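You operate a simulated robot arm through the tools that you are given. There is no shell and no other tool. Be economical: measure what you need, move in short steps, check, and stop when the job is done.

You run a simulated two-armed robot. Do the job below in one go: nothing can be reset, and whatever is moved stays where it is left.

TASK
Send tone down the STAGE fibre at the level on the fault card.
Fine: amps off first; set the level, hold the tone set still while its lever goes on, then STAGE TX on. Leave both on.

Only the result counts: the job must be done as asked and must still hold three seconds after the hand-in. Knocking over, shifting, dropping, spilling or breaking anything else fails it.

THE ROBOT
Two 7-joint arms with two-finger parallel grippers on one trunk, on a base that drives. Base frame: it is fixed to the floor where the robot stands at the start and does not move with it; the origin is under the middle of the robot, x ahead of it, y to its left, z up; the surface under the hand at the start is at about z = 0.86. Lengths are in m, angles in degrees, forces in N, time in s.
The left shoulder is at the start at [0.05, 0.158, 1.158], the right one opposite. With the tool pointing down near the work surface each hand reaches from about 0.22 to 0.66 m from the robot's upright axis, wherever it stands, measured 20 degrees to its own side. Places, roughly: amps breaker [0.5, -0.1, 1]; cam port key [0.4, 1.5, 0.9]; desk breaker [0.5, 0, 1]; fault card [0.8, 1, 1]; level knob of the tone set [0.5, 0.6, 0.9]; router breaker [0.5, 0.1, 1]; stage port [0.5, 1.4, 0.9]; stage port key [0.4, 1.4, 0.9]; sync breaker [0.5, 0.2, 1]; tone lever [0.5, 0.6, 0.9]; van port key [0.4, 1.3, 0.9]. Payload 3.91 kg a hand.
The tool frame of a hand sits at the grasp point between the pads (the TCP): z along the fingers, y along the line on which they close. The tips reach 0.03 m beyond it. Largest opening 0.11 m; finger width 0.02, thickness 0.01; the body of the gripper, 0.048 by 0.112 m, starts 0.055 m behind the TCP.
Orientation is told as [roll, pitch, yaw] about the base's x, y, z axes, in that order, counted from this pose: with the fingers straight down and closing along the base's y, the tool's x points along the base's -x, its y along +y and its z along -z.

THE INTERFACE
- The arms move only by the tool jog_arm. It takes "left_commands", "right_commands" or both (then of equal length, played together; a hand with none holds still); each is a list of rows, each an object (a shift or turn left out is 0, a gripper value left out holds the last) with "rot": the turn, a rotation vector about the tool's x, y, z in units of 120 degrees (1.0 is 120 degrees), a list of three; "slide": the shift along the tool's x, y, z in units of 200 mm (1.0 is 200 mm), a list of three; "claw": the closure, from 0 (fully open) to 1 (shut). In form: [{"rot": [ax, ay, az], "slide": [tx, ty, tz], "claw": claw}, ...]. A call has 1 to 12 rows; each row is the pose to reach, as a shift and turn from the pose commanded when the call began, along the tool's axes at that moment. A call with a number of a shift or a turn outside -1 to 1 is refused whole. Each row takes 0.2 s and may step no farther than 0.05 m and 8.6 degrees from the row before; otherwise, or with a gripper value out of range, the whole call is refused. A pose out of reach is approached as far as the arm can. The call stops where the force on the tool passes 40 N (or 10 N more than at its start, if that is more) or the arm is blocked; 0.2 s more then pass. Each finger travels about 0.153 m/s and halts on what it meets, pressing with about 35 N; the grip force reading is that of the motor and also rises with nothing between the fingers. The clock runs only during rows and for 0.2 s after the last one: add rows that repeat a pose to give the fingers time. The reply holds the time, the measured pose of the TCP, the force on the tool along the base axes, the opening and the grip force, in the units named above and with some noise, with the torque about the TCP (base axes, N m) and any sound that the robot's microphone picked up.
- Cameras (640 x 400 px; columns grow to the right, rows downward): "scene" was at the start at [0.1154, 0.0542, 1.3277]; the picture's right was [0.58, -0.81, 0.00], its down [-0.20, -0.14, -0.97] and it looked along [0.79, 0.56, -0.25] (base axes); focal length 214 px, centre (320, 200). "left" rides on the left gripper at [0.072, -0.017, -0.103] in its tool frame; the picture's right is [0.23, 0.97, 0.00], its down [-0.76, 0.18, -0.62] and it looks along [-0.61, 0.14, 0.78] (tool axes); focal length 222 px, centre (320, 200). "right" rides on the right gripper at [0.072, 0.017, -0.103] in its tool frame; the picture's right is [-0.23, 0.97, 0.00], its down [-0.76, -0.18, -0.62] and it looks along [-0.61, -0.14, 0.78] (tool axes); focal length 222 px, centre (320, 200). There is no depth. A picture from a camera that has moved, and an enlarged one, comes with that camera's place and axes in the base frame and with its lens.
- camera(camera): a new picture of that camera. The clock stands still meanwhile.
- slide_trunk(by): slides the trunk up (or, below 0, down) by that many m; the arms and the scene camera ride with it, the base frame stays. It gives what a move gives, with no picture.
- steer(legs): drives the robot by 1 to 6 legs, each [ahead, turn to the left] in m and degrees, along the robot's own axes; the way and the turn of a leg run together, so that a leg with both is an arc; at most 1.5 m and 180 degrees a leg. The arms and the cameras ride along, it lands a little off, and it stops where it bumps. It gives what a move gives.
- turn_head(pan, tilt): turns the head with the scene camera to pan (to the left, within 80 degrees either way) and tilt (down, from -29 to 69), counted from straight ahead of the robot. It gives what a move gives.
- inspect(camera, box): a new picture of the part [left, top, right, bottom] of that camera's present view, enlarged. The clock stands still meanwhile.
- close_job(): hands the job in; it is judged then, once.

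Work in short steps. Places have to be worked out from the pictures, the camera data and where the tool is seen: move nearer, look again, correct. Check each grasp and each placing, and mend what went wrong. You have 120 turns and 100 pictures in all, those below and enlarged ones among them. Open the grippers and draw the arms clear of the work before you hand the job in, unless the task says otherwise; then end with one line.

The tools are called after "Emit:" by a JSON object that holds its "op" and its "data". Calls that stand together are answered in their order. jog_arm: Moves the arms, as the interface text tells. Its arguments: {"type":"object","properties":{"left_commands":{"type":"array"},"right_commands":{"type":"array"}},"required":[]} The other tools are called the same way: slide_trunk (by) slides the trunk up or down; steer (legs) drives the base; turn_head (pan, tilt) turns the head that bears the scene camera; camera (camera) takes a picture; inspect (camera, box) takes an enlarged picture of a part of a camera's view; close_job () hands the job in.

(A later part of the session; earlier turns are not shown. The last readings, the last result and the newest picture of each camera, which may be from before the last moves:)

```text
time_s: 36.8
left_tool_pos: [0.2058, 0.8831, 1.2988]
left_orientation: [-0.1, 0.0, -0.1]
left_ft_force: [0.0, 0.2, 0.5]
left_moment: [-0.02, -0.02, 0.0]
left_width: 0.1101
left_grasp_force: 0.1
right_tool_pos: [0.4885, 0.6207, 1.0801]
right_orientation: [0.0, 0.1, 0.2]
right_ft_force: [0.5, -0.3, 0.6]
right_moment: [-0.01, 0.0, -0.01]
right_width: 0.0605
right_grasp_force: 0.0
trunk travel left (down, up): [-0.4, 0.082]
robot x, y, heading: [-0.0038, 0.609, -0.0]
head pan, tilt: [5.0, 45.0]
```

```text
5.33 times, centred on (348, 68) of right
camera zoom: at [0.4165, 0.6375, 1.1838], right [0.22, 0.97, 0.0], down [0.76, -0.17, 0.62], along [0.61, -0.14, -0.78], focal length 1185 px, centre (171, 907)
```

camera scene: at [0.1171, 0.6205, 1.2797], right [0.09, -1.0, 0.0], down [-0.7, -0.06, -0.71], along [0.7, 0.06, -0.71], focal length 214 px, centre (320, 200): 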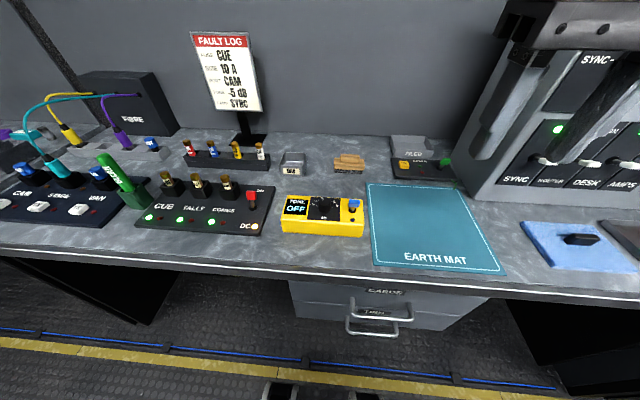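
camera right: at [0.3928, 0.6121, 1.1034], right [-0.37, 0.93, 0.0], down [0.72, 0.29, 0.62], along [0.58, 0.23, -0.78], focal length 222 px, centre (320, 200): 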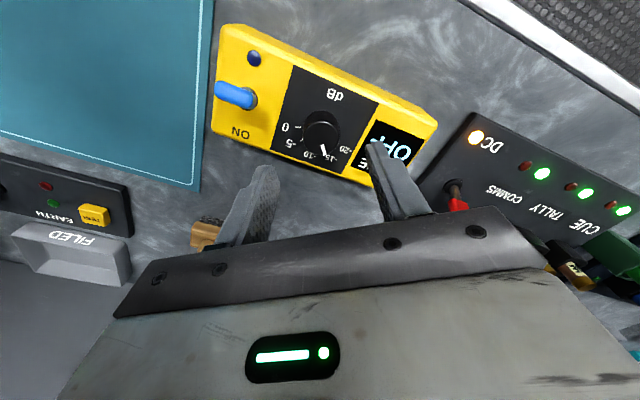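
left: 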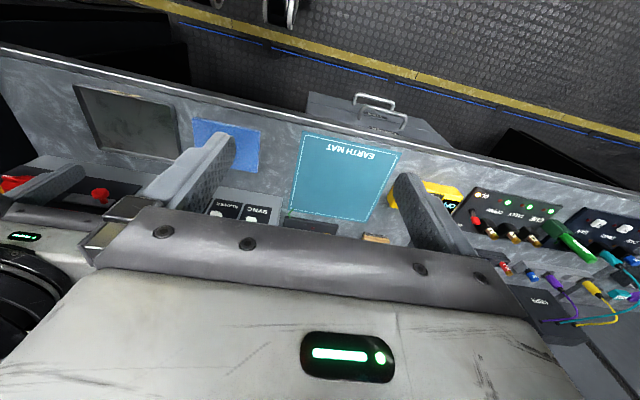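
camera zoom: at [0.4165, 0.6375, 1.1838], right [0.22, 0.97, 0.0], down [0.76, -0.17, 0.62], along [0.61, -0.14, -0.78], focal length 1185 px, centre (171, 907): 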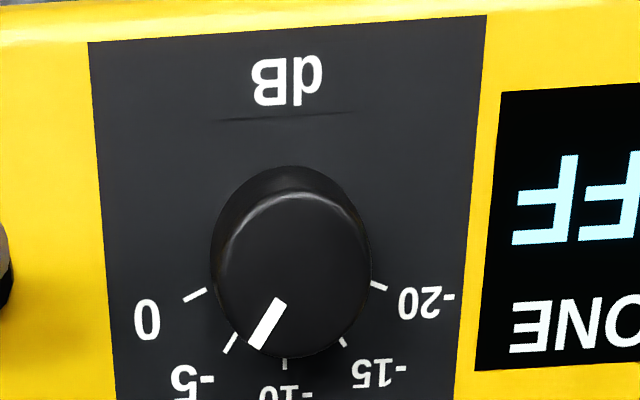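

The pointer projects within ~2–3° of the -5 tick. Next the left hand should hold the box's left end (closing along box width, yaw ≈ -100°); I move the right hand aside and bring the left around high up.

Emit:
{"op": "jog_arm", "data": {"left_commands": [{"rot": [0, 0, 0.0694], "slide": [-0.06, -0.05, 0]}, {"rot": [0, 0, 0.1388], "slide": [-0.12, -0.1, 0]}, {"rot": [0, 0, 0.2082], "slide": [-0.18, -0.15, 0.03]}, {"rot": [0, 0, 0.2776], "slide": [-0.24, -0.2, 0.06]}, {"rot": [0, 0, 0.347], "slide": [-0.3, -0.25, 0.1]}, {"rot": [0, 0, 0.4164], "slide": [-0.36, -0.3, 0.15]}, {"rot": [0, 0, 0.4858], "slide": [-0.42, -0.35, 0.2]}, {"rot": [0, 0, 0.5552], "slide": [-0.5, -0.4, 0.25]}, {"rot": [0, 0, 0.6246], "slide": [-0.58, -0.5, 0.3]}, {"rot": [0, 0, 0.694], "slide": [-0.64, -0.6, 0.35]}, {"rot": [0, 0, 0.7634], "slide": [-0.7, -0.7, 0.4]}, {"rot": [0, 0, 0.833], "slide": [-0.76, -0.7, 0.45]}], "right_commands": [{"slide": [0, -0.1, 0]}, {"slide": [0.05, -0.2, 0]}, {"slide": [0.1, -0.3, 0]}, {"slide": [0.15, -0.4, 0]}, {"slide": [0.2, -0.5, 0]}, {"slide": [0.25, -0.5, 0]}, {"slide": [0.3, -0.5, 0]}, {"slide": [0.35, -0.5, 0]}, {"slide": [0.35, -0.5, 0]}, {"slide": [0.35, -0.5, 0]}, {"slide": [0.35, -0.5, 0]}, {"slide": [0.35, -0.5, 0]}]}}

Emit:
{"op": "camera", "data": {"camera": "left"}}

Emit:
{"op": "camera", "data": {"camera": "scene"}}

```text
time_s: 39.4
left_tool_pos: [0.218, 0.7372, 1.216]
left_orientation: [0.3, 0.2, -99.2]
left_ft_force: [0.4, 0.3, 0.0]
left_moment: [0.0, 0.0, -0.01]
left_width: 0.1097
left_grasp_force: 0.0
left hand out of reach, approached as far as the arm can: row 8, 9, 10, 11, 12
right_tool_pos: [0.4197, 0.5212, 1.0799]
right_orientation: [0.1, -0.2, 0.0]
right_ft_force: [1.2, 0.1, 0.3]
right_moment: [0.02, 0.0, 0.0]
right_width: 0.0605
right_grasp_force: 0.1
trunk travel left (down, up): [-0.4, 0.082]
robot x, y, heading: [-0.0029, 0.6106, -0.1]
head pan, tilt: [5.0, 45.0]
```

```text
65 pictures are left
camera left: at [0.2132, 0.8105, 1.3202], right [1.0, 0.07, 0.01], down [0.05, -0.78, 0.62], along [0.05, -0.62, -0.78], focal length 222 px, centre (320, 200)
```

left: 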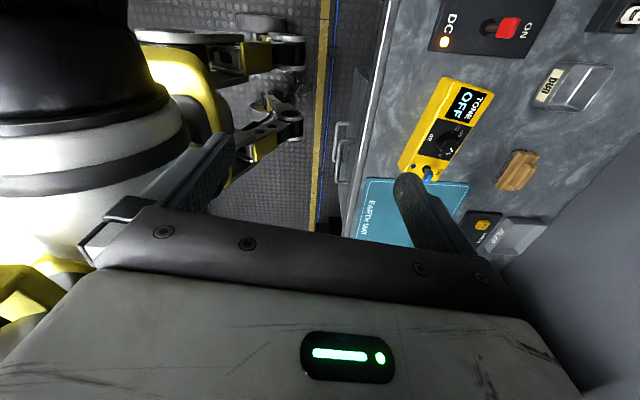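

```text
64 pictures are left
camera scene: at [0.1168, 0.6204, 1.2797], right [0.09, -1.0, 0.0], down [-0.7, -0.06, -0.71], along [0.7, 0.06, -0.71], focal length 214 px, centre (320, 200)
```

scene: 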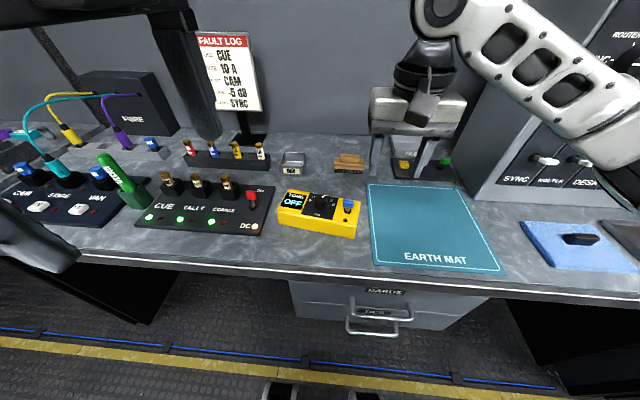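

The left arm stalled high and close-in, perhaps a posture limit there. I command the pose farther forward and lower, where reach should be better.

Emit:
{"op": "jog_arm", "data": {"left_commands": [{"slide": [0, 0.1, 0.1]}, {"slide": [0, 0.2, 0.2]}, {"slide": [0, 0.3, 0.3]}, {"slide": [-0.02, 0.4, 0.4]}, {"slide": [-0.02, 0.5, 0.5]}, {"slide": [-0.02, 0.6, 0.6]}, {"slide": [-0.02, 0.63, 0.7]}]}}

Emit:
{"op": "camera", "data": {"camera": "left"}}

```text
time_s: 41.0
left_tool_pos: [0.2235, 0.7001, 1.0928]
left_orientation: [0.9, -0.1, -98.4]
left_ft_force: [0.1, 0.8, 0.1]
left_moment: [-0.01, -0.01, -0.02]
left_width: 0.1099
left_grasp_force: 0.0
left hand out of reach, approached as far as the arm can: row 1, 2, 3, 4, 5, 6, 7
right_tool_pos: [0.4204, 0.5201, 1.0795]
right_orientation: [0.0, 0.0, 0.1]
right_ft_force: [-0.1, 0.1, 0.2]
right_moment: [-0.01, -0.02, 0.01]
right_width: 0.0607
right_grasp_force: 0.0
trunk travel left (down, up): [-0.4, 0.082]
robot x, y, heading: [-0.0046, 0.6129, 0.0]
head pan, tilt: [5.0, 45.0]
```

```text
63 pictures are left
camera left: at [0.2164, 0.774, 1.1967], right [1.0, 0.08, 0.02], down [0.05, -0.78, 0.63], along [0.06, -0.62, -0.78], focal length 222 px, centre (320, 200)
```

left: 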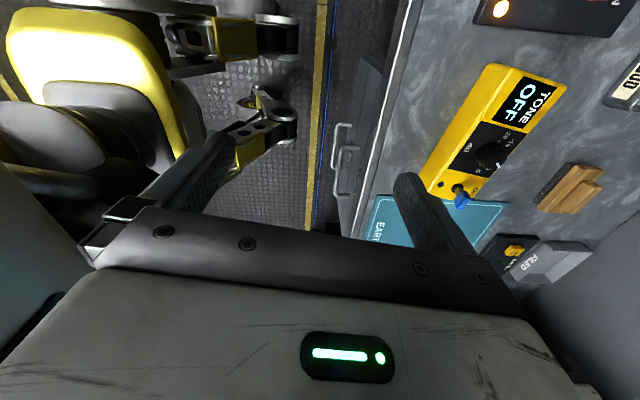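

Yaw -100° is beyond the left wrist. I unwind it and will try the opposite yaw (+80°), with the right hand pitched for the lever so they don't clash.

Emit:
{"op": "jog_arm", "data": {"left_commands": [{"rot": [0, 0, -0.0694], "slide": [0.03, -0.14, -0.1]}, {"rot": [0, 0, -0.1388], "slide": [0.06, -0.28, -0.2]}, {"rot": [0, 0, -0.2082], "slide": [0.1, -0.42, -0.3]}, {"rot": [0, 0, -0.2776], "slide": [0.14, -0.56, -0.4]}, {"rot": [0, 0, -0.347], "slide": [0.18, -0.7, -0.5]}, {"rot": [0, 0, -0.4164], "slide": [0.22, -0.84, -0.6]}, {"rot": [0, 0, -0.4858], "slide": [0.26, -0.84, -0.65]}, {"rot": [0, 0, -0.5552], "slide": [0.3, -0.84, -0.65]}, {"rot": [0, 0, -0.6246], "slide": [0.36, -0.84, -0.65]}, {"rot": [0, 0, -0.694], "slide": [0.36, -0.84, -0.65]}, {"rot": [0, 0, -0.7634], "slide": [0.36, -0.84, -0.65]}, {"rot": [0, 0, -0.833], "slide": [0.36, -0.84, -0.65]}]}}

```text
time_s: 41.8
left_tool_pos: [0.1595, 0.7305, 1.147]
left_orientation: [1.0, -0.3, -77.9]
left_ft_force: [31.7, 14.8, 10.9]
left_moment: [-0.97, 2.52, -0.89]
left_width: 0.0935
left_grasp_force: 0.1
right_tool_pos: [0.4199, 0.5207, 1.0788]
right_orientation: [0.1, -0.1, 0.0]
right_ft_force: [-0.4, -0.4, -0.1]
right_moment: [0.01, 0.01, 0.01]
right_width: 0.0606
right_grasp_force: 0.0
trunk travel left (down, up): [-0.4, 0.082]
robot x, y, heading: [-0.0043, 0.6124, -0.1]
head pan, tilt: [5.0, 45.0]
stopped in row 3 (left hand): the force on the tool passed its limit at 55 N (the readings are from after the stop); the commanded pose is now the measured one
```

The left finger touched the robot's own body; the commanded pose is now the measured one. I move it forward and left, away from the trunk, before unwinding.

Emit:
{"op": "jog_arm", "data": {"left_commands": [{"slide": [0.05, 0.12, 0]}, {"slide": [0.15, 0.24, -0.05]}, {"slide": [0.25, 0.36, -0.1]}, {"slide": [0.35, 0.49, -0.15]}, {"rot": [0, 0, -0.065], "slide": [0.41, 0.49, -0.2]}, {"rot": [0, 0, -0.13], "slide": [0.41, 0.49, -0.25]}, {"rot": [0, 0, -0.195], "slide": [0.41, 0.49, -0.25]}, {"rot": [0, 0, -0.26], "slide": [0.41, 0.49, -0.25]}, {"rot": [0, 0, -0.325], "slide": [0.41, 0.49, -0.25]}, {"rot": [0, 0, -0.39], "slide": [0.41, 0.49, -0.25]}, {"rot": [0, 0, -0.455], "slide": [0.41, 0.49, -0.25]}, {"rot": [0, 0, -0.52], "slide": [0.41, 0.49, -0.25]}]}}

```text
time_s: 44.4
left_tool_pos: [0.236, 0.8313, 1.1964]
left_orientation: [0.0, -0.8, -15.4]
left_ft_force: [-0.4, 0.0, 0.4]
left_moment: [-0.01, 0.04, 0.03]
left_width: 0.1101
left_grasp_force: 0.1
right_tool_pos: [0.4194, 0.521, 1.0807]
right_orientation: [0.0, 0.1, 0.0]
right_ft_force: [-0.1, -0.1, -0.3]
right_moment: [-0.01, -0.02, 0.03]
right_width: 0.0604
right_grasp_force: 0.1
trunk travel left (down, up): [-0.4, 0.082]
robot x, y, heading: [-0.0044, 0.6117, -0.0]
head pan, tilt: [5.0, 45.0]
```

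Clear again. Now rotate the left hand to yaw +80° while moving forward over the desk.

Emit:
{"op": "jog_arm", "data": {"left_commands": [{"rot": [0, 0, -0.066], "slide": [-0.1, 0, 0]}, {"rot": [0, 0, -0.133], "slide": [-0.2, 0, 0]}, {"rot": [0, 0, -0.199], "slide": [-0.3, 0, 0]}, {"rot": [0, 0, -0.265], "slide": [-0.4, 0, 0]}, {"rot": [0, 0, -0.332], "slide": [-0.5, 0, 0]}, {"rot": [0, 0, -0.398], "slide": [-0.6, 0, 0.05]}, {"rot": [0, 0, -0.464], "slide": [-0.7, 0.05, 0.1]}, {"rot": [0, 0, -0.531], "slide": [-0.73, 0.05, 0.1]}, {"rot": [0, 0, -0.597], "slide": [-0.73, 0.05, 0.1]}, {"rot": [0, 0, -0.663], "slide": [-0.73, 0.05, 0.1]}, {"rot": [0, 0, -0.73], "slide": [-0.73, 0.05, 0.1]}, {"rot": [0, 0, -0.796], "slide": [-0.73, 0.05, 0.1]}]}}

Emit:
{"op": "camera", "data": {"camera": "left"}}

```text
time_s: 47.0
left_tool_pos: [0.3785, 0.802, 1.1781]
left_orientation: [-0.6, -0.1, 80.1]
left_ft_force: [0.6, 0.0, 0.4]
left_moment: [0.02, 0.0, 0.02]
left_width: 0.1098
left_grasp_force: 0.1
right_tool_pos: [0.4195, 0.5222, 1.0792]
right_orientation: [0.0, 0.0, 0.1]
right_ft_force: [0.4, -0.7, 0.4]
right_moment: [0.02, 0.01, 0.04]
right_width: 0.0605
right_grasp_force: 0.0
trunk travel left (down, up): [-0.4, 0.082]
robot x, y, heading: [-0.0017, 0.6141, 0.1]
head pan, tilt: [5.0, 45.0]
```

```text
62 pictures are left
camera left: at [0.3827, 0.7261, 1.2825], right [-1.0, -0.06, -0.01], down [-0.05, 0.78, 0.62], along [-0.03, 0.62, -0.78], focal length 222 px, centre (320, 200)
```

left: 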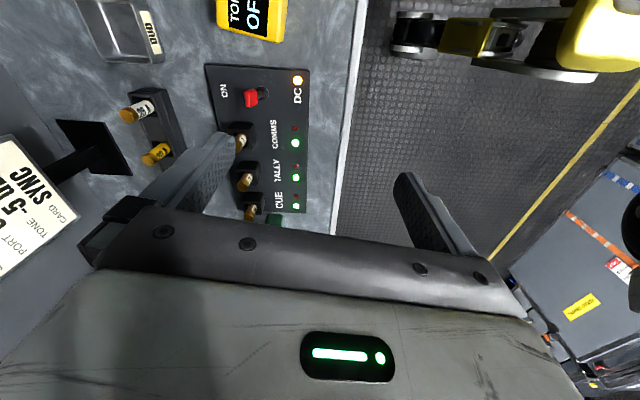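

Yaw +80° works. I move the left hand over the box's left end at hover height and verify.

Emit:
{"op": "jog_arm", "data": {"left_commands": [{"slide": [0.04, -0.1, 0.1]}, {"slide": [0.08, -0.2, 0.2]}, {"slide": [0.12, -0.3, 0.3]}, {"slide": [0.16, -0.4, 0.42]}, {"slide": [0.2, -0.5, 0.54]}, {"slide": [0.25, -0.575, 0.66]}, {"slide": [0.295, -0.575, 0.78]}, {"slide": [0.295, -0.575, 0.85]}]}}

Emit:
{"op": "camera", "data": {"camera": "left"}}

Emit:
{"op": "inspect", "data": {"camera": "scene", "box": [240, 130, 400, 250]}}

```text
time_s: 48.8
left_tool_pos: [0.4605, 0.7538, 1.0201]
left_orientation: [-0.7, 0.0, 80.0]
left_ft_force: [0.8, -0.1, -0.5]
left_moment: [0.03, 0.0, 0.0]
left_width: 0.1102
left_grasp_force: 0.0
left hand out of reach, approached as far as the arm can: row 5, 6, 7, 8
right_tool_pos: [0.4202, 0.5201, 1.0797]
right_orientation: [0.0, -0.1, 0.1]
right_ft_force: [-1.3, 0.6, -0.7]
right_moment: [0.01, 0.0, -0.02]
right_width: 0.0603
right_grasp_force: 0.0
trunk travel left (down, up): [-0.4, 0.082]
robot x, y, heading: [-0.005, 0.6143, 0.1]
head pan, tilt: [5.0, 45.0]
```

```text
61 pictures are left
camera left: at [0.4637, 0.6792, 1.1239], right [-1.0, -0.05, -0.01], down [-0.05, 0.78, 0.62], along [-0.02, 0.62, -0.78], focal length 222 px, centre (320, 200)
```

left: 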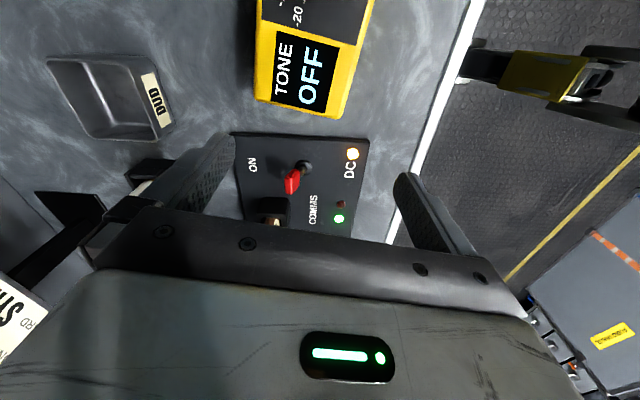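

```text
3.33 times, centred on (320, 190) of scene
camera zoom: at [0.1171, 0.6205, 1.2796], right [0.09, -1.0, 0.0], down [-0.7, -0.06, -0.71], along [0.7, 0.06, -0.71], focal length 715 px, centre (320, 233)
```

zoom: 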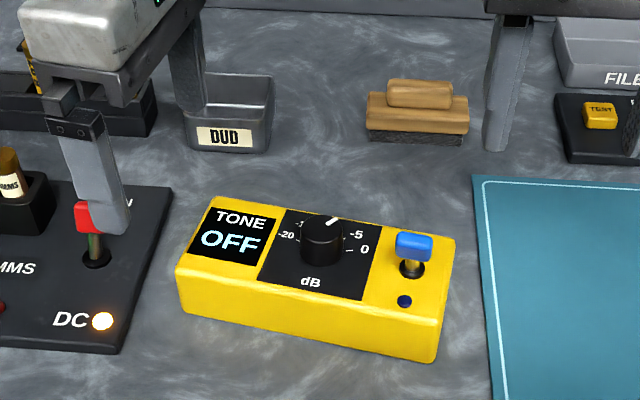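

The wrist limit again just short. A better stance is robot further right (y≈0.50) with heading ≈ +20°, so the wrist needs less yaw. I raise both hands first, then drive.

Emit:
{"op": "jog_arm", "data": {"left_commands": [{"slide": [-0.1, 0.1, -0.2]}, {"slide": [-0.2, 0.2, -0.4]}, {"slide": [-0.3, 0.35, -0.6]}, {"slide": [-0.3, 0.5, -0.8]}, {"slide": [-0.3, 0.65, -0.9]}], "right_commands": [{"slide": [0.1, 0, -0.15]}, {"slide": [0.2, 0, -0.3]}, {"slide": [0.3, 0, -0.45]}, {"slide": [0.4, 0, -0.5]}, {"slide": [0.5, 0, -0.5]}]}}

Emit:
{"op": "steer", "data": {"legs": [[0, 20], [-0.33, 0], [0, -20], [0.34, 0], [0, 20]]}}

```text
refused: row 3 steps farther than a row can; nothing moved
```

```text
time_s: 56.0
left_tool_pos: [0.4162, 0.792, 1.0202]
left_orientation: [-0.8, 0.0, 100.1]
left_ft_force: [0.4, -0.3, -1.1]
left_moment: [-0.03, -0.04, -0.02]
left_width: 0.1103
left_grasp_force: 0.1
right_tool_pos: [0.458, 0.5585, 1.079]
right_orientation: [0.0, 0.0, 20.1]
right_ft_force: [-1.6, 1.2, 0.7]
right_moment: [0.02, -0.02, 0.02]
right_width: 0.0604
right_grasp_force: 0.1
trunk travel left (down, up): [-0.4, 0.082]
robot x, y, heading: [0.0301, 0.5003, 20.2]
head pan, tilt: [5.0, 45.0]
```

The raise was refused, yet the drive went on with the hands low; I check that nothing was touched.

Emit:
{"op": "turn_head", "data": {"pan": 15, "tilt": 30}}

Emit:
{"op": "camera", "data": {"camera": "scene"}}

```text
time_s: 56.8
left_tool_pos: [0.4149, 0.7925, 1.0203]
left_orientation: [-0.8, 0.1, 100.1]
left_ft_force: [0.8, 0.7, 0.8]
left_moment: [0.03, -0.02, 0.0]
left_width: 0.11
left_grasp_force: 0.1
right_tool_pos: [0.4587, 0.5589, 1.0796]
right_orientation: [-0.1, 0.0, 20.1]
right_ft_force: [-0.2, -0.2, -0.4]
right_moment: [-0.01, 0.04, -0.01]
right_width: 0.0604
right_grasp_force: 0.1
trunk travel left (down, up): [-0.4, 0.082]
robot x, y, heading: [0.0313, 0.5037, 20.2]
head pan, tilt: [15.0, 30.0]
```

```text
59 pictures are left
camera scene: at [0.1404, 0.5664, 1.3022], right [0.57, -0.82, 0.0], down [-0.41, -0.29, -0.87], along [0.71, 0.5, -0.5], focal length 214 px, centre (320, 200)
```

scene: 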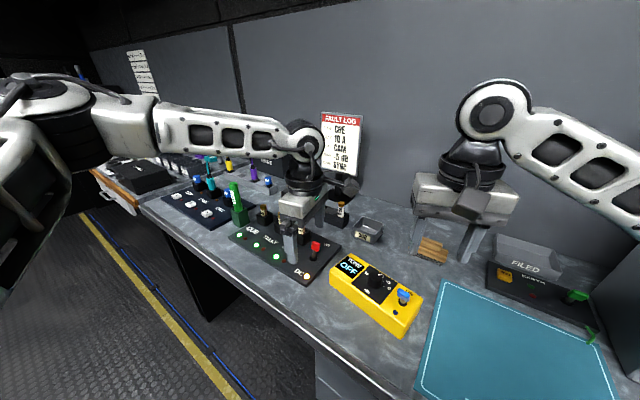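

Nothing disturbed. I lift the left hand a little and see where its commanded pose lies.

Emit:
{"op": "jog_arm", "data": {"left_commands": [{"slide": [0, 0, -0.1]}, {"slide": [0, 0, -0.1]}, {"slide": [0, 0, -0.1]}]}}

```text
time_s: 57.6
left_tool_pos: [0.415, 0.7928, 1.0407]
left_orientation: [-0.7, 0.0, 100.0]
left_ft_force: [0.3, 0.1, -1.0]
left_moment: [-0.03, 0.01, -0.01]
left_width: 0.1102
left_grasp_force: 0.0
right_tool_pos: [0.4573, 0.558, 1.0802]
right_orientation: [0.0, 0.0, 20.2]
right_ft_force: [0.0, -0.6, 0.4]
right_moment: [0.0, -0.01, 0.0]
right_width: 0.0603
right_grasp_force: 0.0
trunk travel left (down, up): [-0.4, 0.082]
robot x, y, heading: [0.0305, 0.4998, 20.0]
head pan, tilt: [15.0, 30.0]
```

Commanded equals measured. Now move the left hand over the box's left end at yaw 80°.

Emit:
{"op": "jog_arm", "data": {"left_commands": [{"rot": [0, 0, 0.055], "slide": [0.13, -0.09, 0]}, {"rot": [0, 0, 0.11], "slide": [0.26, -0.18, 0.05]}, {"rot": [0, 0, 0.1667], "slide": [0.4, -0.27, 0.1]}, {"rot": [0, 0, 0.1667], "slide": [0.4, -0.27, 0.2]}], "right_commands": [{"slide": [0.1, -0.1, 0]}, {"slide": [0.2, -0.2, 0]}, {"slide": [0.3, -0.25, 0]}, {"slide": [0.3, -0.25, 0]}]}}

Emit:
{"op": "camera", "data": {"camera": "left"}}

Emit:
{"op": "camera", "data": {"camera": "scene"}}

```text
time_s: 58.6
left_tool_pos: [0.4079, 0.7787, 1.0255]
left_orientation: [-0.8, -0.2, 80.0]
left_ft_force: [1.1, 0.5, 0.8]
left_moment: [-0.01, 0.07, 0.01]
left_width: 0.11
left_grasp_force: 0.1
left hand out of reach, approached as far as the arm can: row 1, 2, 3, 4
right_tool_pos: [0.4199, 0.4918, 1.079]
right_orientation: [0.0, 0.1, 20.2]
right_ft_force: [0.0, 0.1, 0.4]
right_moment: [0.0, 0.0, -0.03]
right_width: 0.0601
right_grasp_force: 0.0
trunk travel left (down, up): [-0.4, 0.082]
robot x, y, heading: [0.0312, 0.501, 20.0]
head pan, tilt: [15.0, 30.0]
```

```text
58 pictures are left
camera left: at [0.4113, 0.7036, 1.1285], right [-1.0, -0.05, -0.01], down [-0.05, 0.78, 0.62], along [-0.02, 0.62, -0.78], focal length 222 px, centre (320, 200)
```

left: 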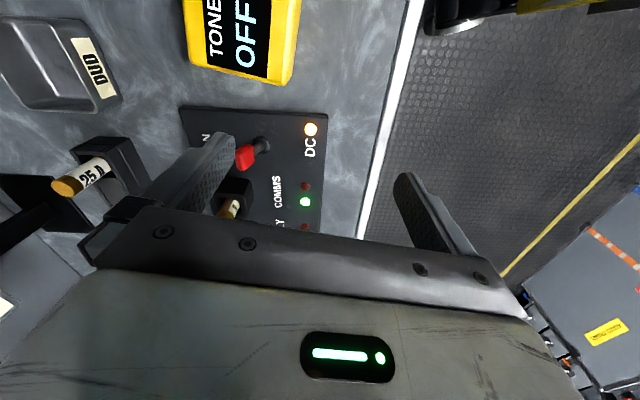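

```text
57 pictures are left
camera scene: at [0.1404, 0.5665, 1.3022], right [0.57, -0.82, 0.0], down [-0.41, -0.29, -0.87], along [0.71, 0.5, -0.5], focal length 214 px, centre (320, 200)
```

scene: 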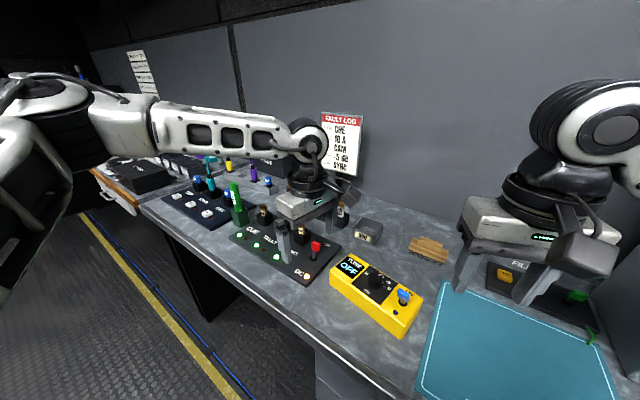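

Still limited. Better: stand so the robot faces the box diagonally (heading ≈45°, at about (0.03, 0.32)), so the needed left yaw is only ~35° relative. I raise and retract both hands first.

Emit:
{"op": "jog_arm", "data": {"left_commands": [{"rot": [0, 0, 0.03], "slide": [0, 0.1, -0.15]}, {"rot": [0, 0, 0.06], "slide": [0, 0.2, -0.3]}, {"rot": [0, 0, 0.09], "slide": [0, 0.3, -0.45]}, {"rot": [0, 0, 0.12], "slide": [0, 0.4, -0.6]}, {"rot": [0, 0, 0.15], "slide": [0, 0.5, -0.75]}, {"rot": [0, 0, 0.18], "slide": [0, 0.6, -0.9]}, {"rot": [0, 0, 0.208], "slide": [0, 0.7, -0.9]}], "right_commands": [{"slide": [0.1, 0, -0.1]}, {"slide": [0.2, 0, -0.2]}, {"slide": [0.3, 0, -0.3]}, {"slide": [0.4, 0, -0.4]}, {"slide": [0.5, 0, -0.5]}, {"slide": [0.5, 0, -0.6]}, {"slide": [0.5, 0, -0.6]}]}}

```text
time_s: 60.2
left_tool_pos: [0.2668, 0.8025, 1.2054]
left_orientation: [-0.6, -0.5, 54.9]
left_ft_force: [0.2, 0.3, -0.1]
left_moment: [0.0, 0.03, 0.02]
left_width: 0.1101
left_grasp_force: 0.1
right_tool_pos: [0.3248, 0.4561, 1.1991]
right_orientation: [-0.1, 0.0, 20.1]
right_ft_force: [-0.2, 0.1, -0.2]
right_moment: [0.0, 0.01, -0.01]
right_width: 0.0605
right_grasp_force: 0.0
trunk travel left (down, up): [-0.4, 0.082]
robot x, y, heading: [0.0325, 0.5046, 20.2]
head pan, tilt: [15.0, 30.0]
```

Both hands high. I drive to the diagonal stance.

Emit:
{"op": "steer", "data": {"legs": [[0, 25], [-0.26, 0], [0, -45], [0.18, 0], [0, 45]]}}

Emit:
{"op": "turn_head", "data": {"pan": 0, "tilt": 38}}

Emit:
{"op": "camera", "data": {"camera": "scene"}}

```text
time_s: 68.6
left_tool_pos: [0.1141, 0.6936, 1.2053]
left_orientation: [-0.6, -0.5, 80.4]
left_ft_force: [0.1, 0.4, 0.7]
left_moment: [0.02, 0.01, -0.01]
left_width: 0.1098
left_grasp_force: 0.0
right_tool_pos: [0.3133, 0.4061, 1.2006]
right_orientation: [-0.1, -0.1, 45.6]
right_ft_force: [0.2, -0.6, -0.5]
right_moment: [-0.01, 0.02, 0.01]
right_width: 0.0603
right_grasp_force: 0.0
trunk travel left (down, up): [-0.4, 0.082]
robot x, y, heading: [0.0272, 0.3194, 45.6]
head pan, tilt: [15.0, 30.0]
```

```text
time_s: 69.3
left_tool_pos: [0.1131, 0.6929, 1.2047]
left_orientation: [-0.4, -0.5, 80.5]
left_ft_force: [0.8, 0.0, 0.4]
left_moment: [0.0, -0.01, 0.03]
left_width: 0.11
left_grasp_force: 0.1
right_tool_pos: [0.3137, 0.4078, 1.2001]
right_orientation: [0.0, -0.1, 45.7]
right_ft_force: [-0.2, 0.5, -0.1]
right_moment: [-0.01, 0.0, -0.01]
right_width: 0.0601
right_grasp_force: 0.0
trunk travel left (down, up): [-0.4, 0.082]
robot x, y, heading: [0.0254, 0.3173, 45.8]
head pan, tilt: [0.0, 38.0]
```

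```text
56 pictures are left
camera scene: at [0.1148, 0.4089, 1.2899], right [0.71, -0.7, 0.0], down [-0.43, -0.44, -0.79], along [0.55, 0.56, -0.62], focal length 214 px, centre (320, 200)
```

scene: 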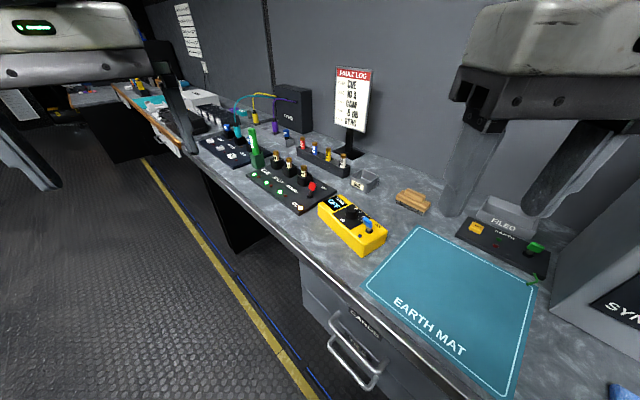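

Now bring the left hand across towards the box end, high first.

Emit:
{"op": "jog_arm", "data": {"left_commands": [{"slide": [-0.05, -0.2, 0]}, {"slide": [-0.1, -0.4, 0]}, {"slide": [-0.15, -0.6, 0.05]}, {"slide": [-0.2, -0.8, 0.1]}, {"slide": [-0.23, -1, 0.15]}]}}

Emit:
{"op": "jog_arm", "data": {"left_commands": [{"slide": [-0.05, -0.18, 0.1]}, {"slide": [-0.1, -0.36, 0.2]}, {"slide": [-0.15, -0.54, 0.3]}, {"slide": [-0.2, -0.72, 0.45]}, {"slide": [-0.22, -0.79, 0.6]}, {"slide": [-0.22, -0.79, 0.7]}]}}

Emit:
{"op": "camera", "data": {"camera": "left"}}

Emit:
{"op": "camera", "data": {"camera": "scene"}}

```text
time_s: 70.5
left_tool_pos: [0.2394, 0.7268, 1.155]
left_orientation: [-0.5, -0.4, 80.6]
left_ft_force: [0.0, 0.2, 0.0]
left_moment: [-0.03, 0.03, 0.02]
left_width: 0.1101
left_grasp_force: 0.1
left hand out of reach, approached as far as the arm can: row 3, 4, 5
right_tool_pos: [0.3142, 0.4105, 1.1986]
right_orientation: [-0.1, 0.2, 45.5]
right_ft_force: [1.2, -0.2, -0.4]
right_moment: [-0.06, 0.02, -0.01]
right_width: 0.0604
right_grasp_force: 0.0
trunk travel left (down, up): [-0.4, 0.082]
robot x, y, heading: [0.0246, 0.3173, 45.7]
head pan, tilt: [0.0, 38.0]
```

```text
time_s: 72.0
left_tool_pos: [0.2553, 0.7562, 1.0386]
left_orientation: [-0.7, -0.5, 80.5]
left_ft_force: [0.0, 0.4, 0.0]
left_moment: [0.01, 0.0, -0.02]
left_width: 0.1097
left_grasp_force: 0.1
left hand out of reach, approached as far as the arm can: row 1, 2, 3, 4, 5, 6
right_tool_pos: [0.3135, 0.4062, 1.1993]
right_orientation: [-0.1, 0.0, 45.6]
right_ft_force: [0.3, -0.4, -0.2]
right_moment: [0.02, 0.03, -0.02]
right_width: 0.0605
right_grasp_force: 0.1
trunk travel left (down, up): [-0.4, 0.082]
robot x, y, heading: [0.0251, 0.319, 45.5]
head pan, tilt: [0.0, 38.0]
```

```text
55 pictures are left
camera left: at [0.2588, 0.6802, 1.1414], right [-1.0, -0.06, -0.01], down [-0.06, 0.78, 0.63], along [-0.03, 0.63, -0.78], focal length 222 px, centre (320, 200)
```

left: 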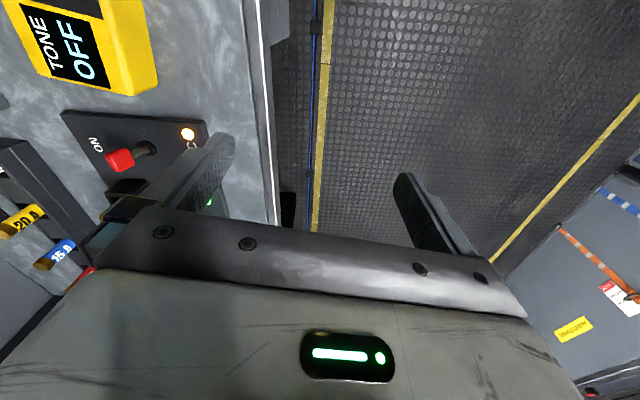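

```text
54 pictures are left
camera scene: at [0.1149, 0.4089, 1.2899], right [0.71, -0.7, 0.0], down [-0.43, -0.44, -0.79], along [0.55, 0.56, -0.62], focal length 214 px, centre (320, 200)
```

scene: 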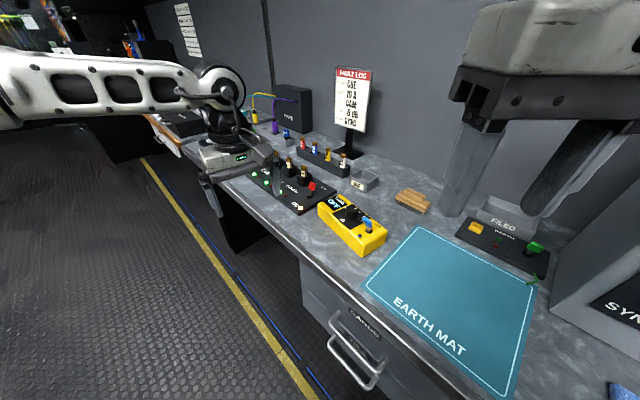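

The left hand can't cross past about y'=0.14 in the robot's frame; so the fix is simply standing a bit further right with heading 0 (robot y ≈ 0.56). I raise the left hand and drive there.

Emit:
{"op": "jog_arm", "data": {"left_commands": [{"slide": [0, 0, -0.2]}, {"slide": [0, 0, -0.4]}, {"slide": [0, 0, -0.6]}, {"slide": [0, 0, -0.8]}]}}

Emit:
{"op": "steer", "data": {"legs": [[0, -45.6], [-0.16, 0], [0, 90], [0.24, 0], [0, -90], [0.135, 0]]}}

```text
time_s: 73.0
left_tool_pos: [0.2387, 0.772, 1.173]
left_orientation: [-0.5, -0.5, 80.5]
left_ft_force: [0.3, -0.7, -0.2]
left_moment: [-0.04, -0.02, 0.01]
left_width: 0.1102
left_grasp_force: 0.0
left hand out of reach, approached as far as the arm can: row 3, 4
right_tool_pos: [0.3137, 0.4064, 1.1998]
right_orientation: [0.0, 0.0, 45.6]
right_ft_force: [0.0, 0.8, 0.7]
right_moment: [0.02, -0.02, -0.03]
right_width: 0.0607
right_grasp_force: 0.1
trunk travel left (down, up): [-0.4, 0.082]
robot x, y, heading: [0.0277, 0.3202, 45.7]
head pan, tilt: [0.0, 38.0]
```

```text
time_s: 86.4
left_tool_pos: [0.4745, 0.7187, 1.1722]
left_orientation: [-0.5, -0.5, 34.5]
left_ft_force: [0.4, -0.5, -0.9]
left_moment: [0.02, 0.03, 0.01]
left_width: 0.11
left_grasp_force: 0.2
right_tool_pos: [0.2622, 0.4105, 1.2002]
right_orientation: [0.1, -0.1, -0.4]
right_ft_force: [-0.4, 0.6, -0.3]
right_moment: [-0.01, 0.04, 0.0]
right_width: 0.0605
right_grasp_force: 0.1
trunk travel left (down, up): [-0.4, 0.082]
robot x, y, heading: [0.0017, 0.5587, -0.2]
head pan, tilt: [0.0, 38.0]
```

Now at y 0.559, heading 0; left hand is right above the box end. I lower to z≈1.05 while turning to yaw 80°.

Emit:
{"op": "jog_arm", "data": {"left_commands": [{"slide": [-0.06, 0.02, 0.15]}, {"rot": [0, 0, -0.06], "slide": [-0.06, 0.02, 0.3]}, {"rot": [0, 0, -0.125], "slide": [-0.06, 0.02, 0.45]}, {"rot": [0, 0, -0.19], "slide": [-0.06, 0.02, 0.6]}, {"rot": [0, 0, -0.255], "slide": [-0.06, 0.02, 0.6]}, {"rot": [0, 0, -0.32], "slide": [-0.06, 0.02, 0.6]}, {"rot": [0, 0, -0.379], "slide": [-0.06, 0.02, 0.6]}]}}

Emit:
{"op": "camera", "data": {"camera": "left"}}

Emit:
{"op": "camera", "data": {"camera": "scene"}}

```text
time_s: 88.0
left_tool_pos: [0.4814, 0.7286, 1.054]
left_orientation: [-0.8, 0.0, 80.1]
left_ft_force: [-0.7, -0.6, 0.8]
left_moment: [-0.02, -0.02, -0.03]
left_width: 0.1102
left_grasp_force: 0.1
right_tool_pos: [0.2613, 0.4113, 1.2008]
right_orientation: [0.0, 0.0, -0.4]
right_ft_force: [-0.3, -0.1, 0.1]
right_moment: [-0.01, 0.03, -0.02]
right_width: 0.0604
right_grasp_force: 0.0
trunk travel left (down, up): [-0.4, 0.082]
robot x, y, heading: [0.0022, 0.5561, -0.4]
head pan, tilt: [0.0, 38.0]
```

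```text
53 pictures are left
camera left: at [0.4847, 0.6536, 1.1577], right [-1.0, -0.06, -0.01], down [-0.05, 0.78, 0.62], along [-0.03, 0.62, -0.78], focal length 222 px, centre (320, 200)
```

left: 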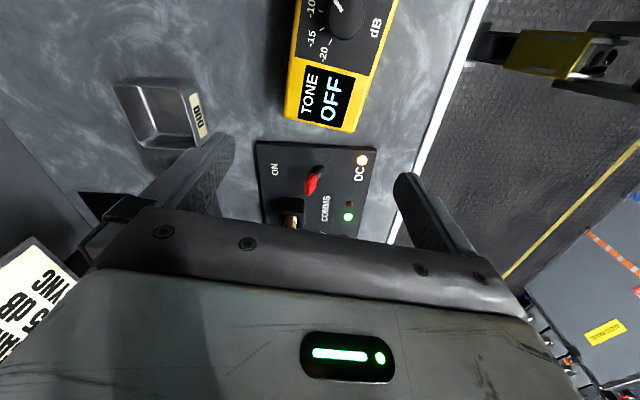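

```text
52 pictures are left
camera scene: at [0.1253, 0.555, 1.2899], right [-0.01, -1.0, 0.0], down [-0.62, 0.01, -0.79], along [0.79, -0.01, -0.62], focal length 214 px, centre (320, 200)
```

scene: 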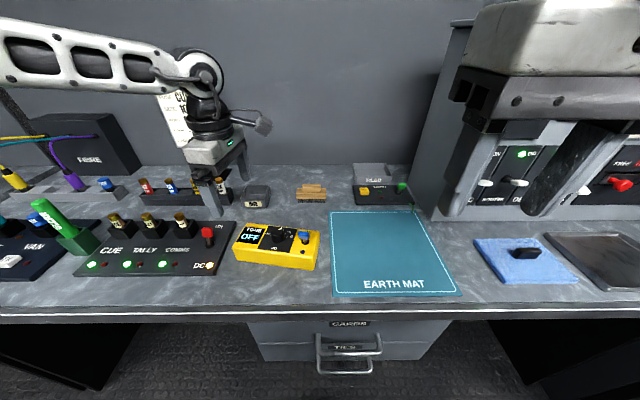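

Now the left hand reaches. I enlarge the left view to pin down the box's end.

Emit:
{"op": "inspect", "data": {"camera": "left", "box": [260, 0, 420, 140]}}

Emit:
{"op": "inspect", "data": {"camera": "scene", "box": [220, 210, 340, 285]}}

```text
2.86 times, centred on (340, 70) of left
camera zoom: at [0.4847, 0.6536, 1.1577], right [-1.0, -0.06, -0.01], down [-0.05, 0.78, 0.62], along [-0.03, 0.62, -0.78], focal length 635 px, centre (263, 571)
```

zoom: 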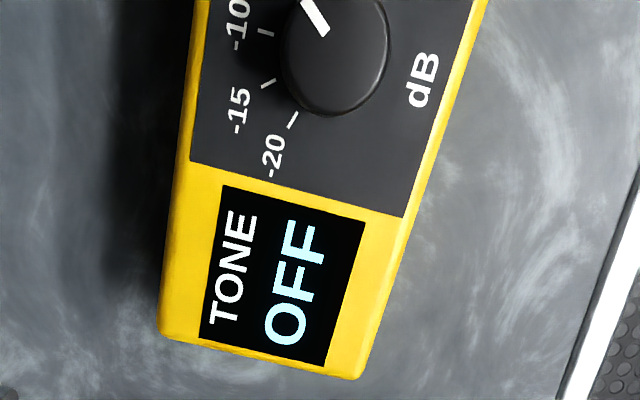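

```text
5.33 times, centred on (280, 248) of scene
camera zoom: at [0.1253, 0.555, 1.2899], right [-0.01, -1.0, 0.0], down [-0.62, 0.01, -0.79], along [0.79, -0.01, -0.62], focal length 1144 px, centre (533, -53)
```

zoom: 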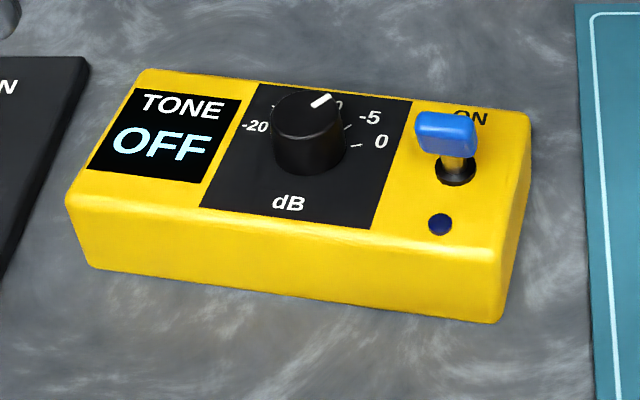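

Box end centre ≈ (0.482, 0.745), yaw ≈ -9.5°; grip point (0.479, 0.725). I lower the left hand over the end with fingers open.

Emit:
{"op": "jog_arm", "data": {"left_commands": [{"slide": [0.02, 0.009, 0.15], "claw": 0}, {"slide": [0.02, 0.009, 0.3], "claw": 0}, {"slide": [0.02, 0.009, 0.45], "claw": 0}, {"slide": [0.02, 0.009, 0.6], "claw": 0}, {"slide": [0.02, 0.009, 0.7], "claw": 0}, {"slide": [0.02, 0.009, 0.78], "claw": 0}]}}

Emit:
{"op": "camera", "data": {"camera": "left"}}

Emit:
{"op": "inspect", "data": {"camera": "scene", "box": [190, 190, 350, 290]}}

```text
time_s: 89.4
left_tool_pos: [0.4673, 0.7426, 0.9163]
left_orientation: [-0.8, 0.1, 80.0]
left_ft_force: [0.9, 0.4, 0.9]
left_moment: [0.03, -0.04, 0.01]
left_width: 0.1099
left_grasp_force: 0.1
left hand out of reach, approached as far as the arm can: row 4, 5, 6
right_tool_pos: [0.2612, 0.4103, 1.1997]
right_orientation: [-0.1, -0.2, -0.4]
right_ft_force: [0.2, -0.4, -0.5]
right_moment: [0.01, 0.01, 0.03]
right_width: 0.0603
right_grasp_force: 0.0
trunk travel left (down, up): [-0.4, 0.082]
robot x, y, heading: [-0.0007, 0.5543, -0.6]
head pan, tilt: [0.0, 38.0]
```

```text
49 pictures are left
camera left: at [0.4699, 0.6665, 1.0199], right [-1.0, -0.06, -0.01], down [-0.05, 0.78, 0.62], along [-0.02, 0.62, -0.78], focal length 222 px, centre (320, 200)
```

left: 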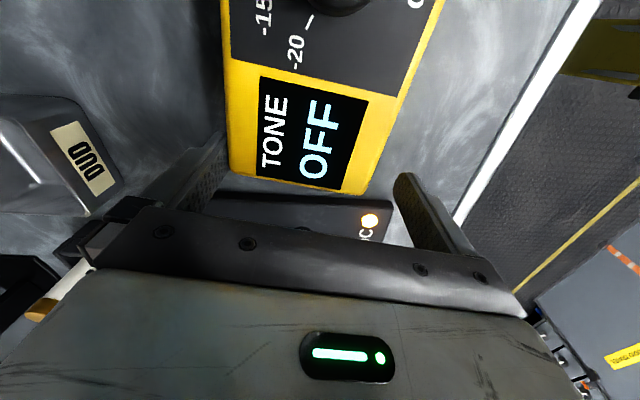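

```text
4.00 times, centred on (270, 240) of scene
camera zoom: at [0.1253, 0.555, 1.2899], right [-0.01, -1.0, 0.0], down [-0.62, 0.01, -0.79], along [0.79, -0.01, -0.62], focal length 858 px, centre (520, 40)
```

zoom: 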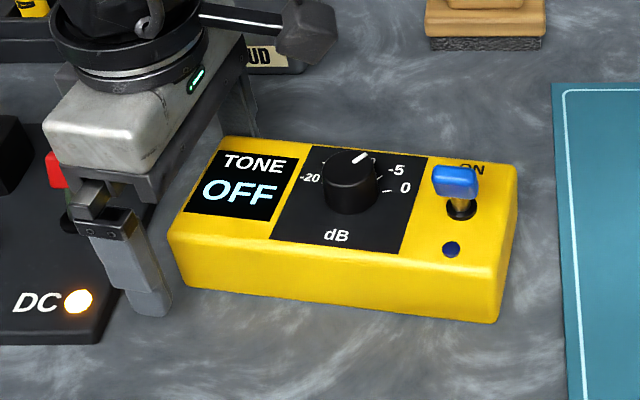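

It stalls just when low, so lowering the trunk should help: relative height matters. I raise the left hand 0.15, then lower the trunk 0.12.

Emit:
{"op": "jog_arm", "data": {"left_commands": [{"slide": [0, 0, -0.2]}, {"slide": [0, 0, -0.4]}, {"slide": [0, 0, -0.6]}, {"slide": [0, 0, -0.75]}]}}

Emit:
{"op": "slide_trunk", "data": {"by": -0.12}}

```text
time_s: 90.4
left_tool_pos: [0.4645, 0.7412, 1.0652]
left_orientation: [-0.7, 0.0, 80.0]
left_ft_force: [0.2, 0.6, -0.4]
left_moment: [0.01, 0.03, -0.01]
left_width: 0.11
left_grasp_force: 0.0
right_tool_pos: [0.2606, 0.4118, 1.1998]
right_orientation: [0.1, -0.1, -0.4]
right_ft_force: [0.5, -0.2, -0.1]
right_moment: [0.02, 0.0, -0.01]
right_width: 0.0604
right_grasp_force: 0.0
trunk travel left (down, up): [-0.4, 0.082]
robot x, y, heading: [-0.0012, 0.5525, -0.6]
head pan, tilt: [0.0, 38.0]
```

```text
time_s: 91.9
left_tool_pos: [0.4642, 0.7428, 0.9455]
left_orientation: [-0.8, -0.1, 80.0]
left_ft_force: [0.8, 1.2, 1.6]
left_moment: [0.03, 0.01, 0.02]
left_width: 0.11
left_grasp_force: 0.0
right_tool_pos: [0.2618, 0.4116, 1.0803]
right_orientation: [0.0, -0.1, -0.5]
right_ft_force: [0.1, 0.4, -0.1]
right_moment: [0.01, -0.01, 0.02]
right_width: 0.0605
right_grasp_force: 0.0
trunk travel left (down, up): [-0.28, 0.202]
robot x, y, heading: [-0.0003, 0.5524, -0.6]
head pan, tilt: [0.0, 38.0]
```

Now shift to the grip point and lower.

Emit:
{"op": "jog_arm", "data": {"left_commands": [{"slide": [0.03, -0.04, -0.05], "claw": 0}, {"slide": [0.075, -0.088, -0.05], "claw": 0}, {"slide": [0.075, -0.088, 0.05], "claw": 0}, {"slide": [0.075, -0.088, 0.15], "claw": 0}, {"slide": [0.075, -0.088, 0.24], "claw": 0}]}}

Emit:
{"op": "camera", "data": {"camera": "left"}}

Emit:
{"op": "camera", "data": {"camera": "scene"}}

```text
time_s: 93.1
left_tool_pos: [0.4798, 0.7233, 0.8983]
left_orientation: [-0.9, -0.1, 80.0]
left_ft_force: [0.0, 0.0, 0.1]
left_moment: [0.03, 0.0, -0.01]
left_width: 0.1102
left_grasp_force: 0.1
right_tool_pos: [0.263, 0.4112, 1.0795]
right_orientation: [-0.1, -0.2, -0.4]
right_ft_force: [-0.3, -0.4, 0.1]
right_moment: [0.01, 0.0, 0.03]
right_width: 0.0603
right_grasp_force: 0.0
trunk travel left (down, up): [-0.28, 0.202]
robot x, y, heading: [0.0016, 0.5545, -0.6]
head pan, tilt: [0.0, 38.0]
```

```text
47 pictures are left
camera left: at [0.483, 0.6489, 1.0016], right [-1.0, -0.06, -0.01], down [-0.05, 0.78, 0.62], along [-0.02, 0.62, -0.78], focal length 222 px, centre (320, 200)
```

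left: 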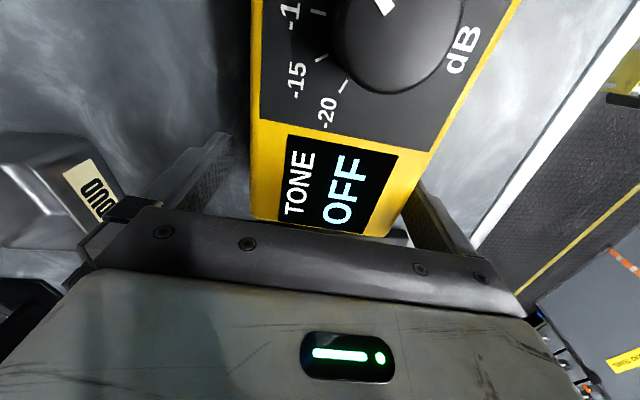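

```text
46 pictures are left
camera scene: at [0.1254, 0.5551, 1.1699], right [-0.01, -1.0, 0.0], down [-0.62, 0.01, -0.79], along [0.79, -0.01, -0.62], focal length 214 px, centre (320, 200)
```

scene: 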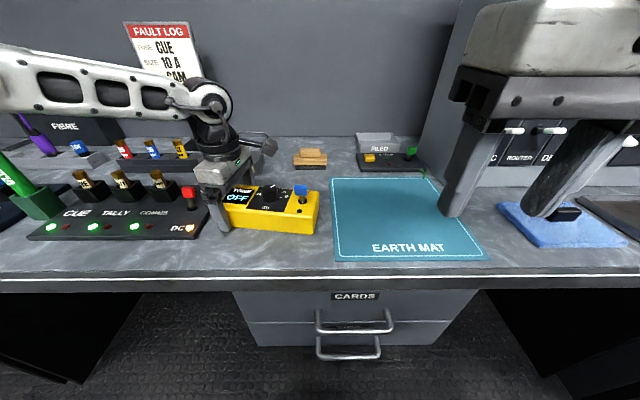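

Box sits between the fingers. I close gradually until both pads meet it.

Emit:
{"op": "jog_arm", "data": {"left_commands": [{"claw": 0.15}, {"claw": 0.22}, {"claw": 0.26}, {"claw": 0.3}, {"claw": 0.34}, {"claw": 0.4}, {"claw": 0.4}]}}

Emit:
{"op": "camera", "data": {"camera": "left"}}

Emit:
{"op": "inspect", "data": {"camera": "scene", "box": [190, 160, 350, 260]}}

```text
time_s: 94.7
left_tool_pos: [0.4794, 0.7255, 0.8983]
left_orientation: [-0.8, -0.1, 80.0]
left_ft_force: [-0.6, 0.1, -1.3]
left_moment: [0.08, 0.09, -0.07]
left_width: 0.0849
left_grasp_force: 35.2
right_tool_pos: [0.2613, 0.4109, 1.079]
right_orientation: [0.1, 0.0, -0.4]
right_ft_force: [0.5, 0.3, -0.7]
right_moment: [0.01, -0.01, 0.02]
right_width: 0.0608
right_grasp_force: 0.0
trunk travel left (down, up): [-0.28, 0.202]
robot x, y, heading: [-0.0012, 0.5556, -0.3]
head pan, tilt: [0.0, 38.0]
```

```text
45 pictures are left
camera left: at [0.483, 0.6488, 1.002], right [-1.0, -0.05, -0.01], down [-0.05, 0.78, 0.62], along [-0.02, 0.62, -0.78], focal length 222 px, centre (320, 200)
```

left: 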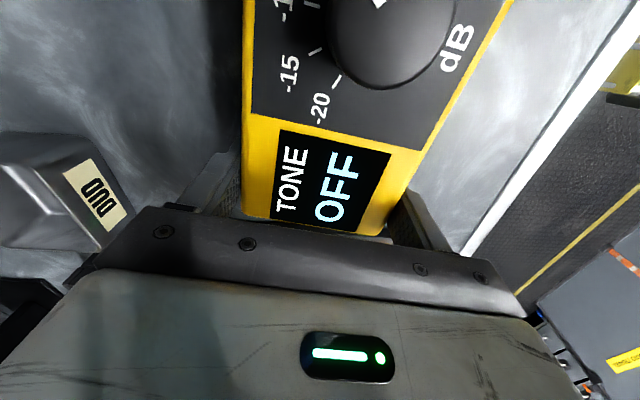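

```text
4.00 times, centred on (270, 210) of scene
camera zoom: at [0.1253, 0.555, 1.1699], right [-0.01, -1.0, 0.0], down [-0.62, 0.01, -0.79], along [0.79, -0.01, -0.62], focal length 858 px, centre (520, 160)
```

zoom: 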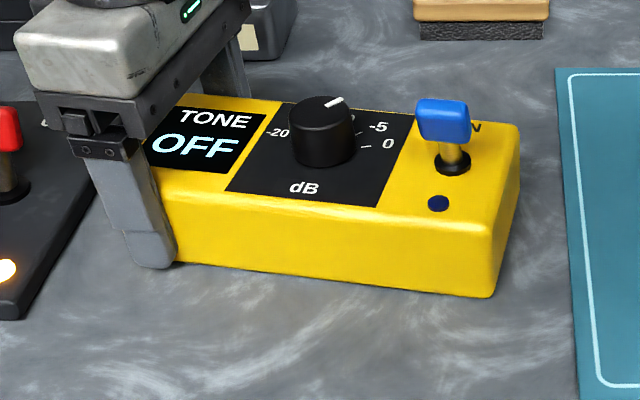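

Firm grip at 85 mm, box unmoved. I gently swing the held box back to its original place and alignment (≈9° and ~2 cm at this end).

Emit:
{"op": "jog_arm", "data": {"left_commands": [{"rot": [0, 0, -0.019], "slide": [0.016, 0.02, 0]}, {"rot": [0, 0, -0.038], "slide": [0.032, 0.04, 0]}, {"rot": [0, 0, -0.057], "slide": [0.048, 0.06, 0]}, {"rot": [0, 0, -0.075], "slide": [0.06, 0.08, 0]}, {"rot": [0, 0, -0.075], "slide": [0.06, 0.08, 0]}]}}

Emit:
{"op": "inspect", "data": {"camera": "scene", "box": [190, 160, 350, 260]}}

```text
time_s: 95.9
left_tool_pos: [0.4619, 0.7153, 0.8981]
left_orientation: [-0.8, 0.1, 89.1]
left_ft_force: [3.1, 1.4, 4.5]
left_moment: [0.45, 0.26, -0.11]
left_width: 0.0846
left_grasp_force: 35.0
right_tool_pos: [0.2622, 0.4105, 1.0803]
right_orientation: [-0.1, -0.1, -0.4]
right_ft_force: [0.0, 0.4, 0.9]
right_moment: [-0.02, 0.0, 0.0]
right_width: 0.0607
right_grasp_force: 0.0
trunk travel left (down, up): [-0.28, 0.202]
robot x, y, heading: [0.0031, 0.5569, -0.4]
head pan, tilt: [0.0, 38.0]
```

```text
4.00 times, centred on (270, 210) of scene
camera zoom: at [0.1252, 0.5549, 1.17], right [-0.01, -1.0, 0.0], down [-0.62, 0.01, -0.79], along [0.79, -0.01, -0.62], focal length 858 px, centre (520, 160)
```

zoom: 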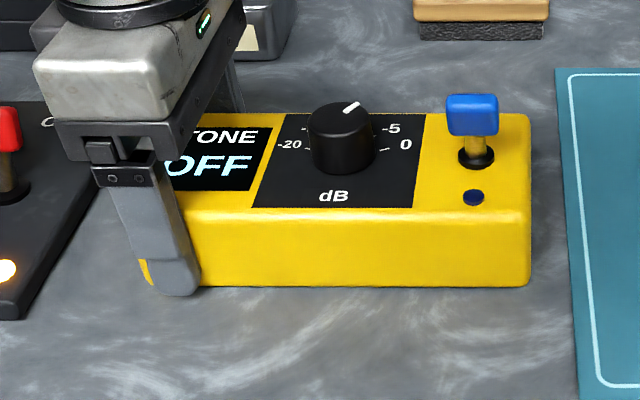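

Box is square again at its original spot. I zoom on the dial once more to check the pointer.

Emit:
{"op": "inspect", "data": {"camera": "scene", "box": [256, 180, 300, 212]}}

Emit:
{"op": "inspect", "data": {"camera": "left", "box": [280, 0, 480, 125]}}

```text
12.50 times, centred on (278, 196) of scene
camera zoom: at [0.1252, 0.5549, 1.17], right [-0.01, -1.0, 0.0], down [-0.62, 0.01, -0.79], along [0.79, -0.01, -0.62], focal length 2681 px, centre (845, 250)
```

zoom: 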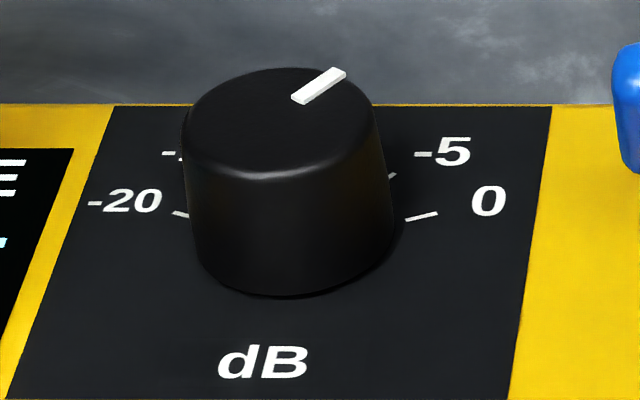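

```text
3.20 times, centred on (380, 62) of left
camera zoom: at [0.4768, 0.6411, 1.0023], right [-0.98, -0.21, -0.01], down [-0.17, 0.77, 0.62], along [-0.12, 0.61, -0.79], focal length 711 px, centre (128, 640)
```

zoom: 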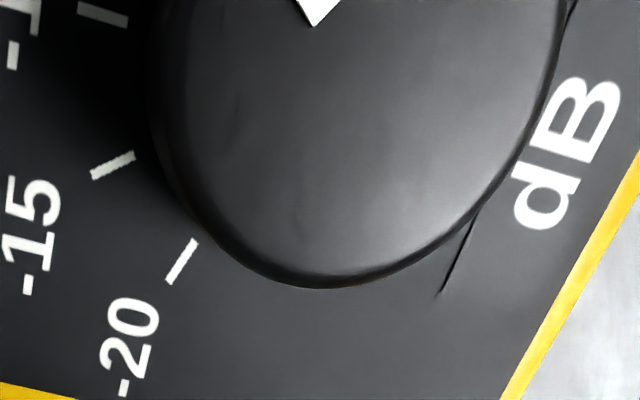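

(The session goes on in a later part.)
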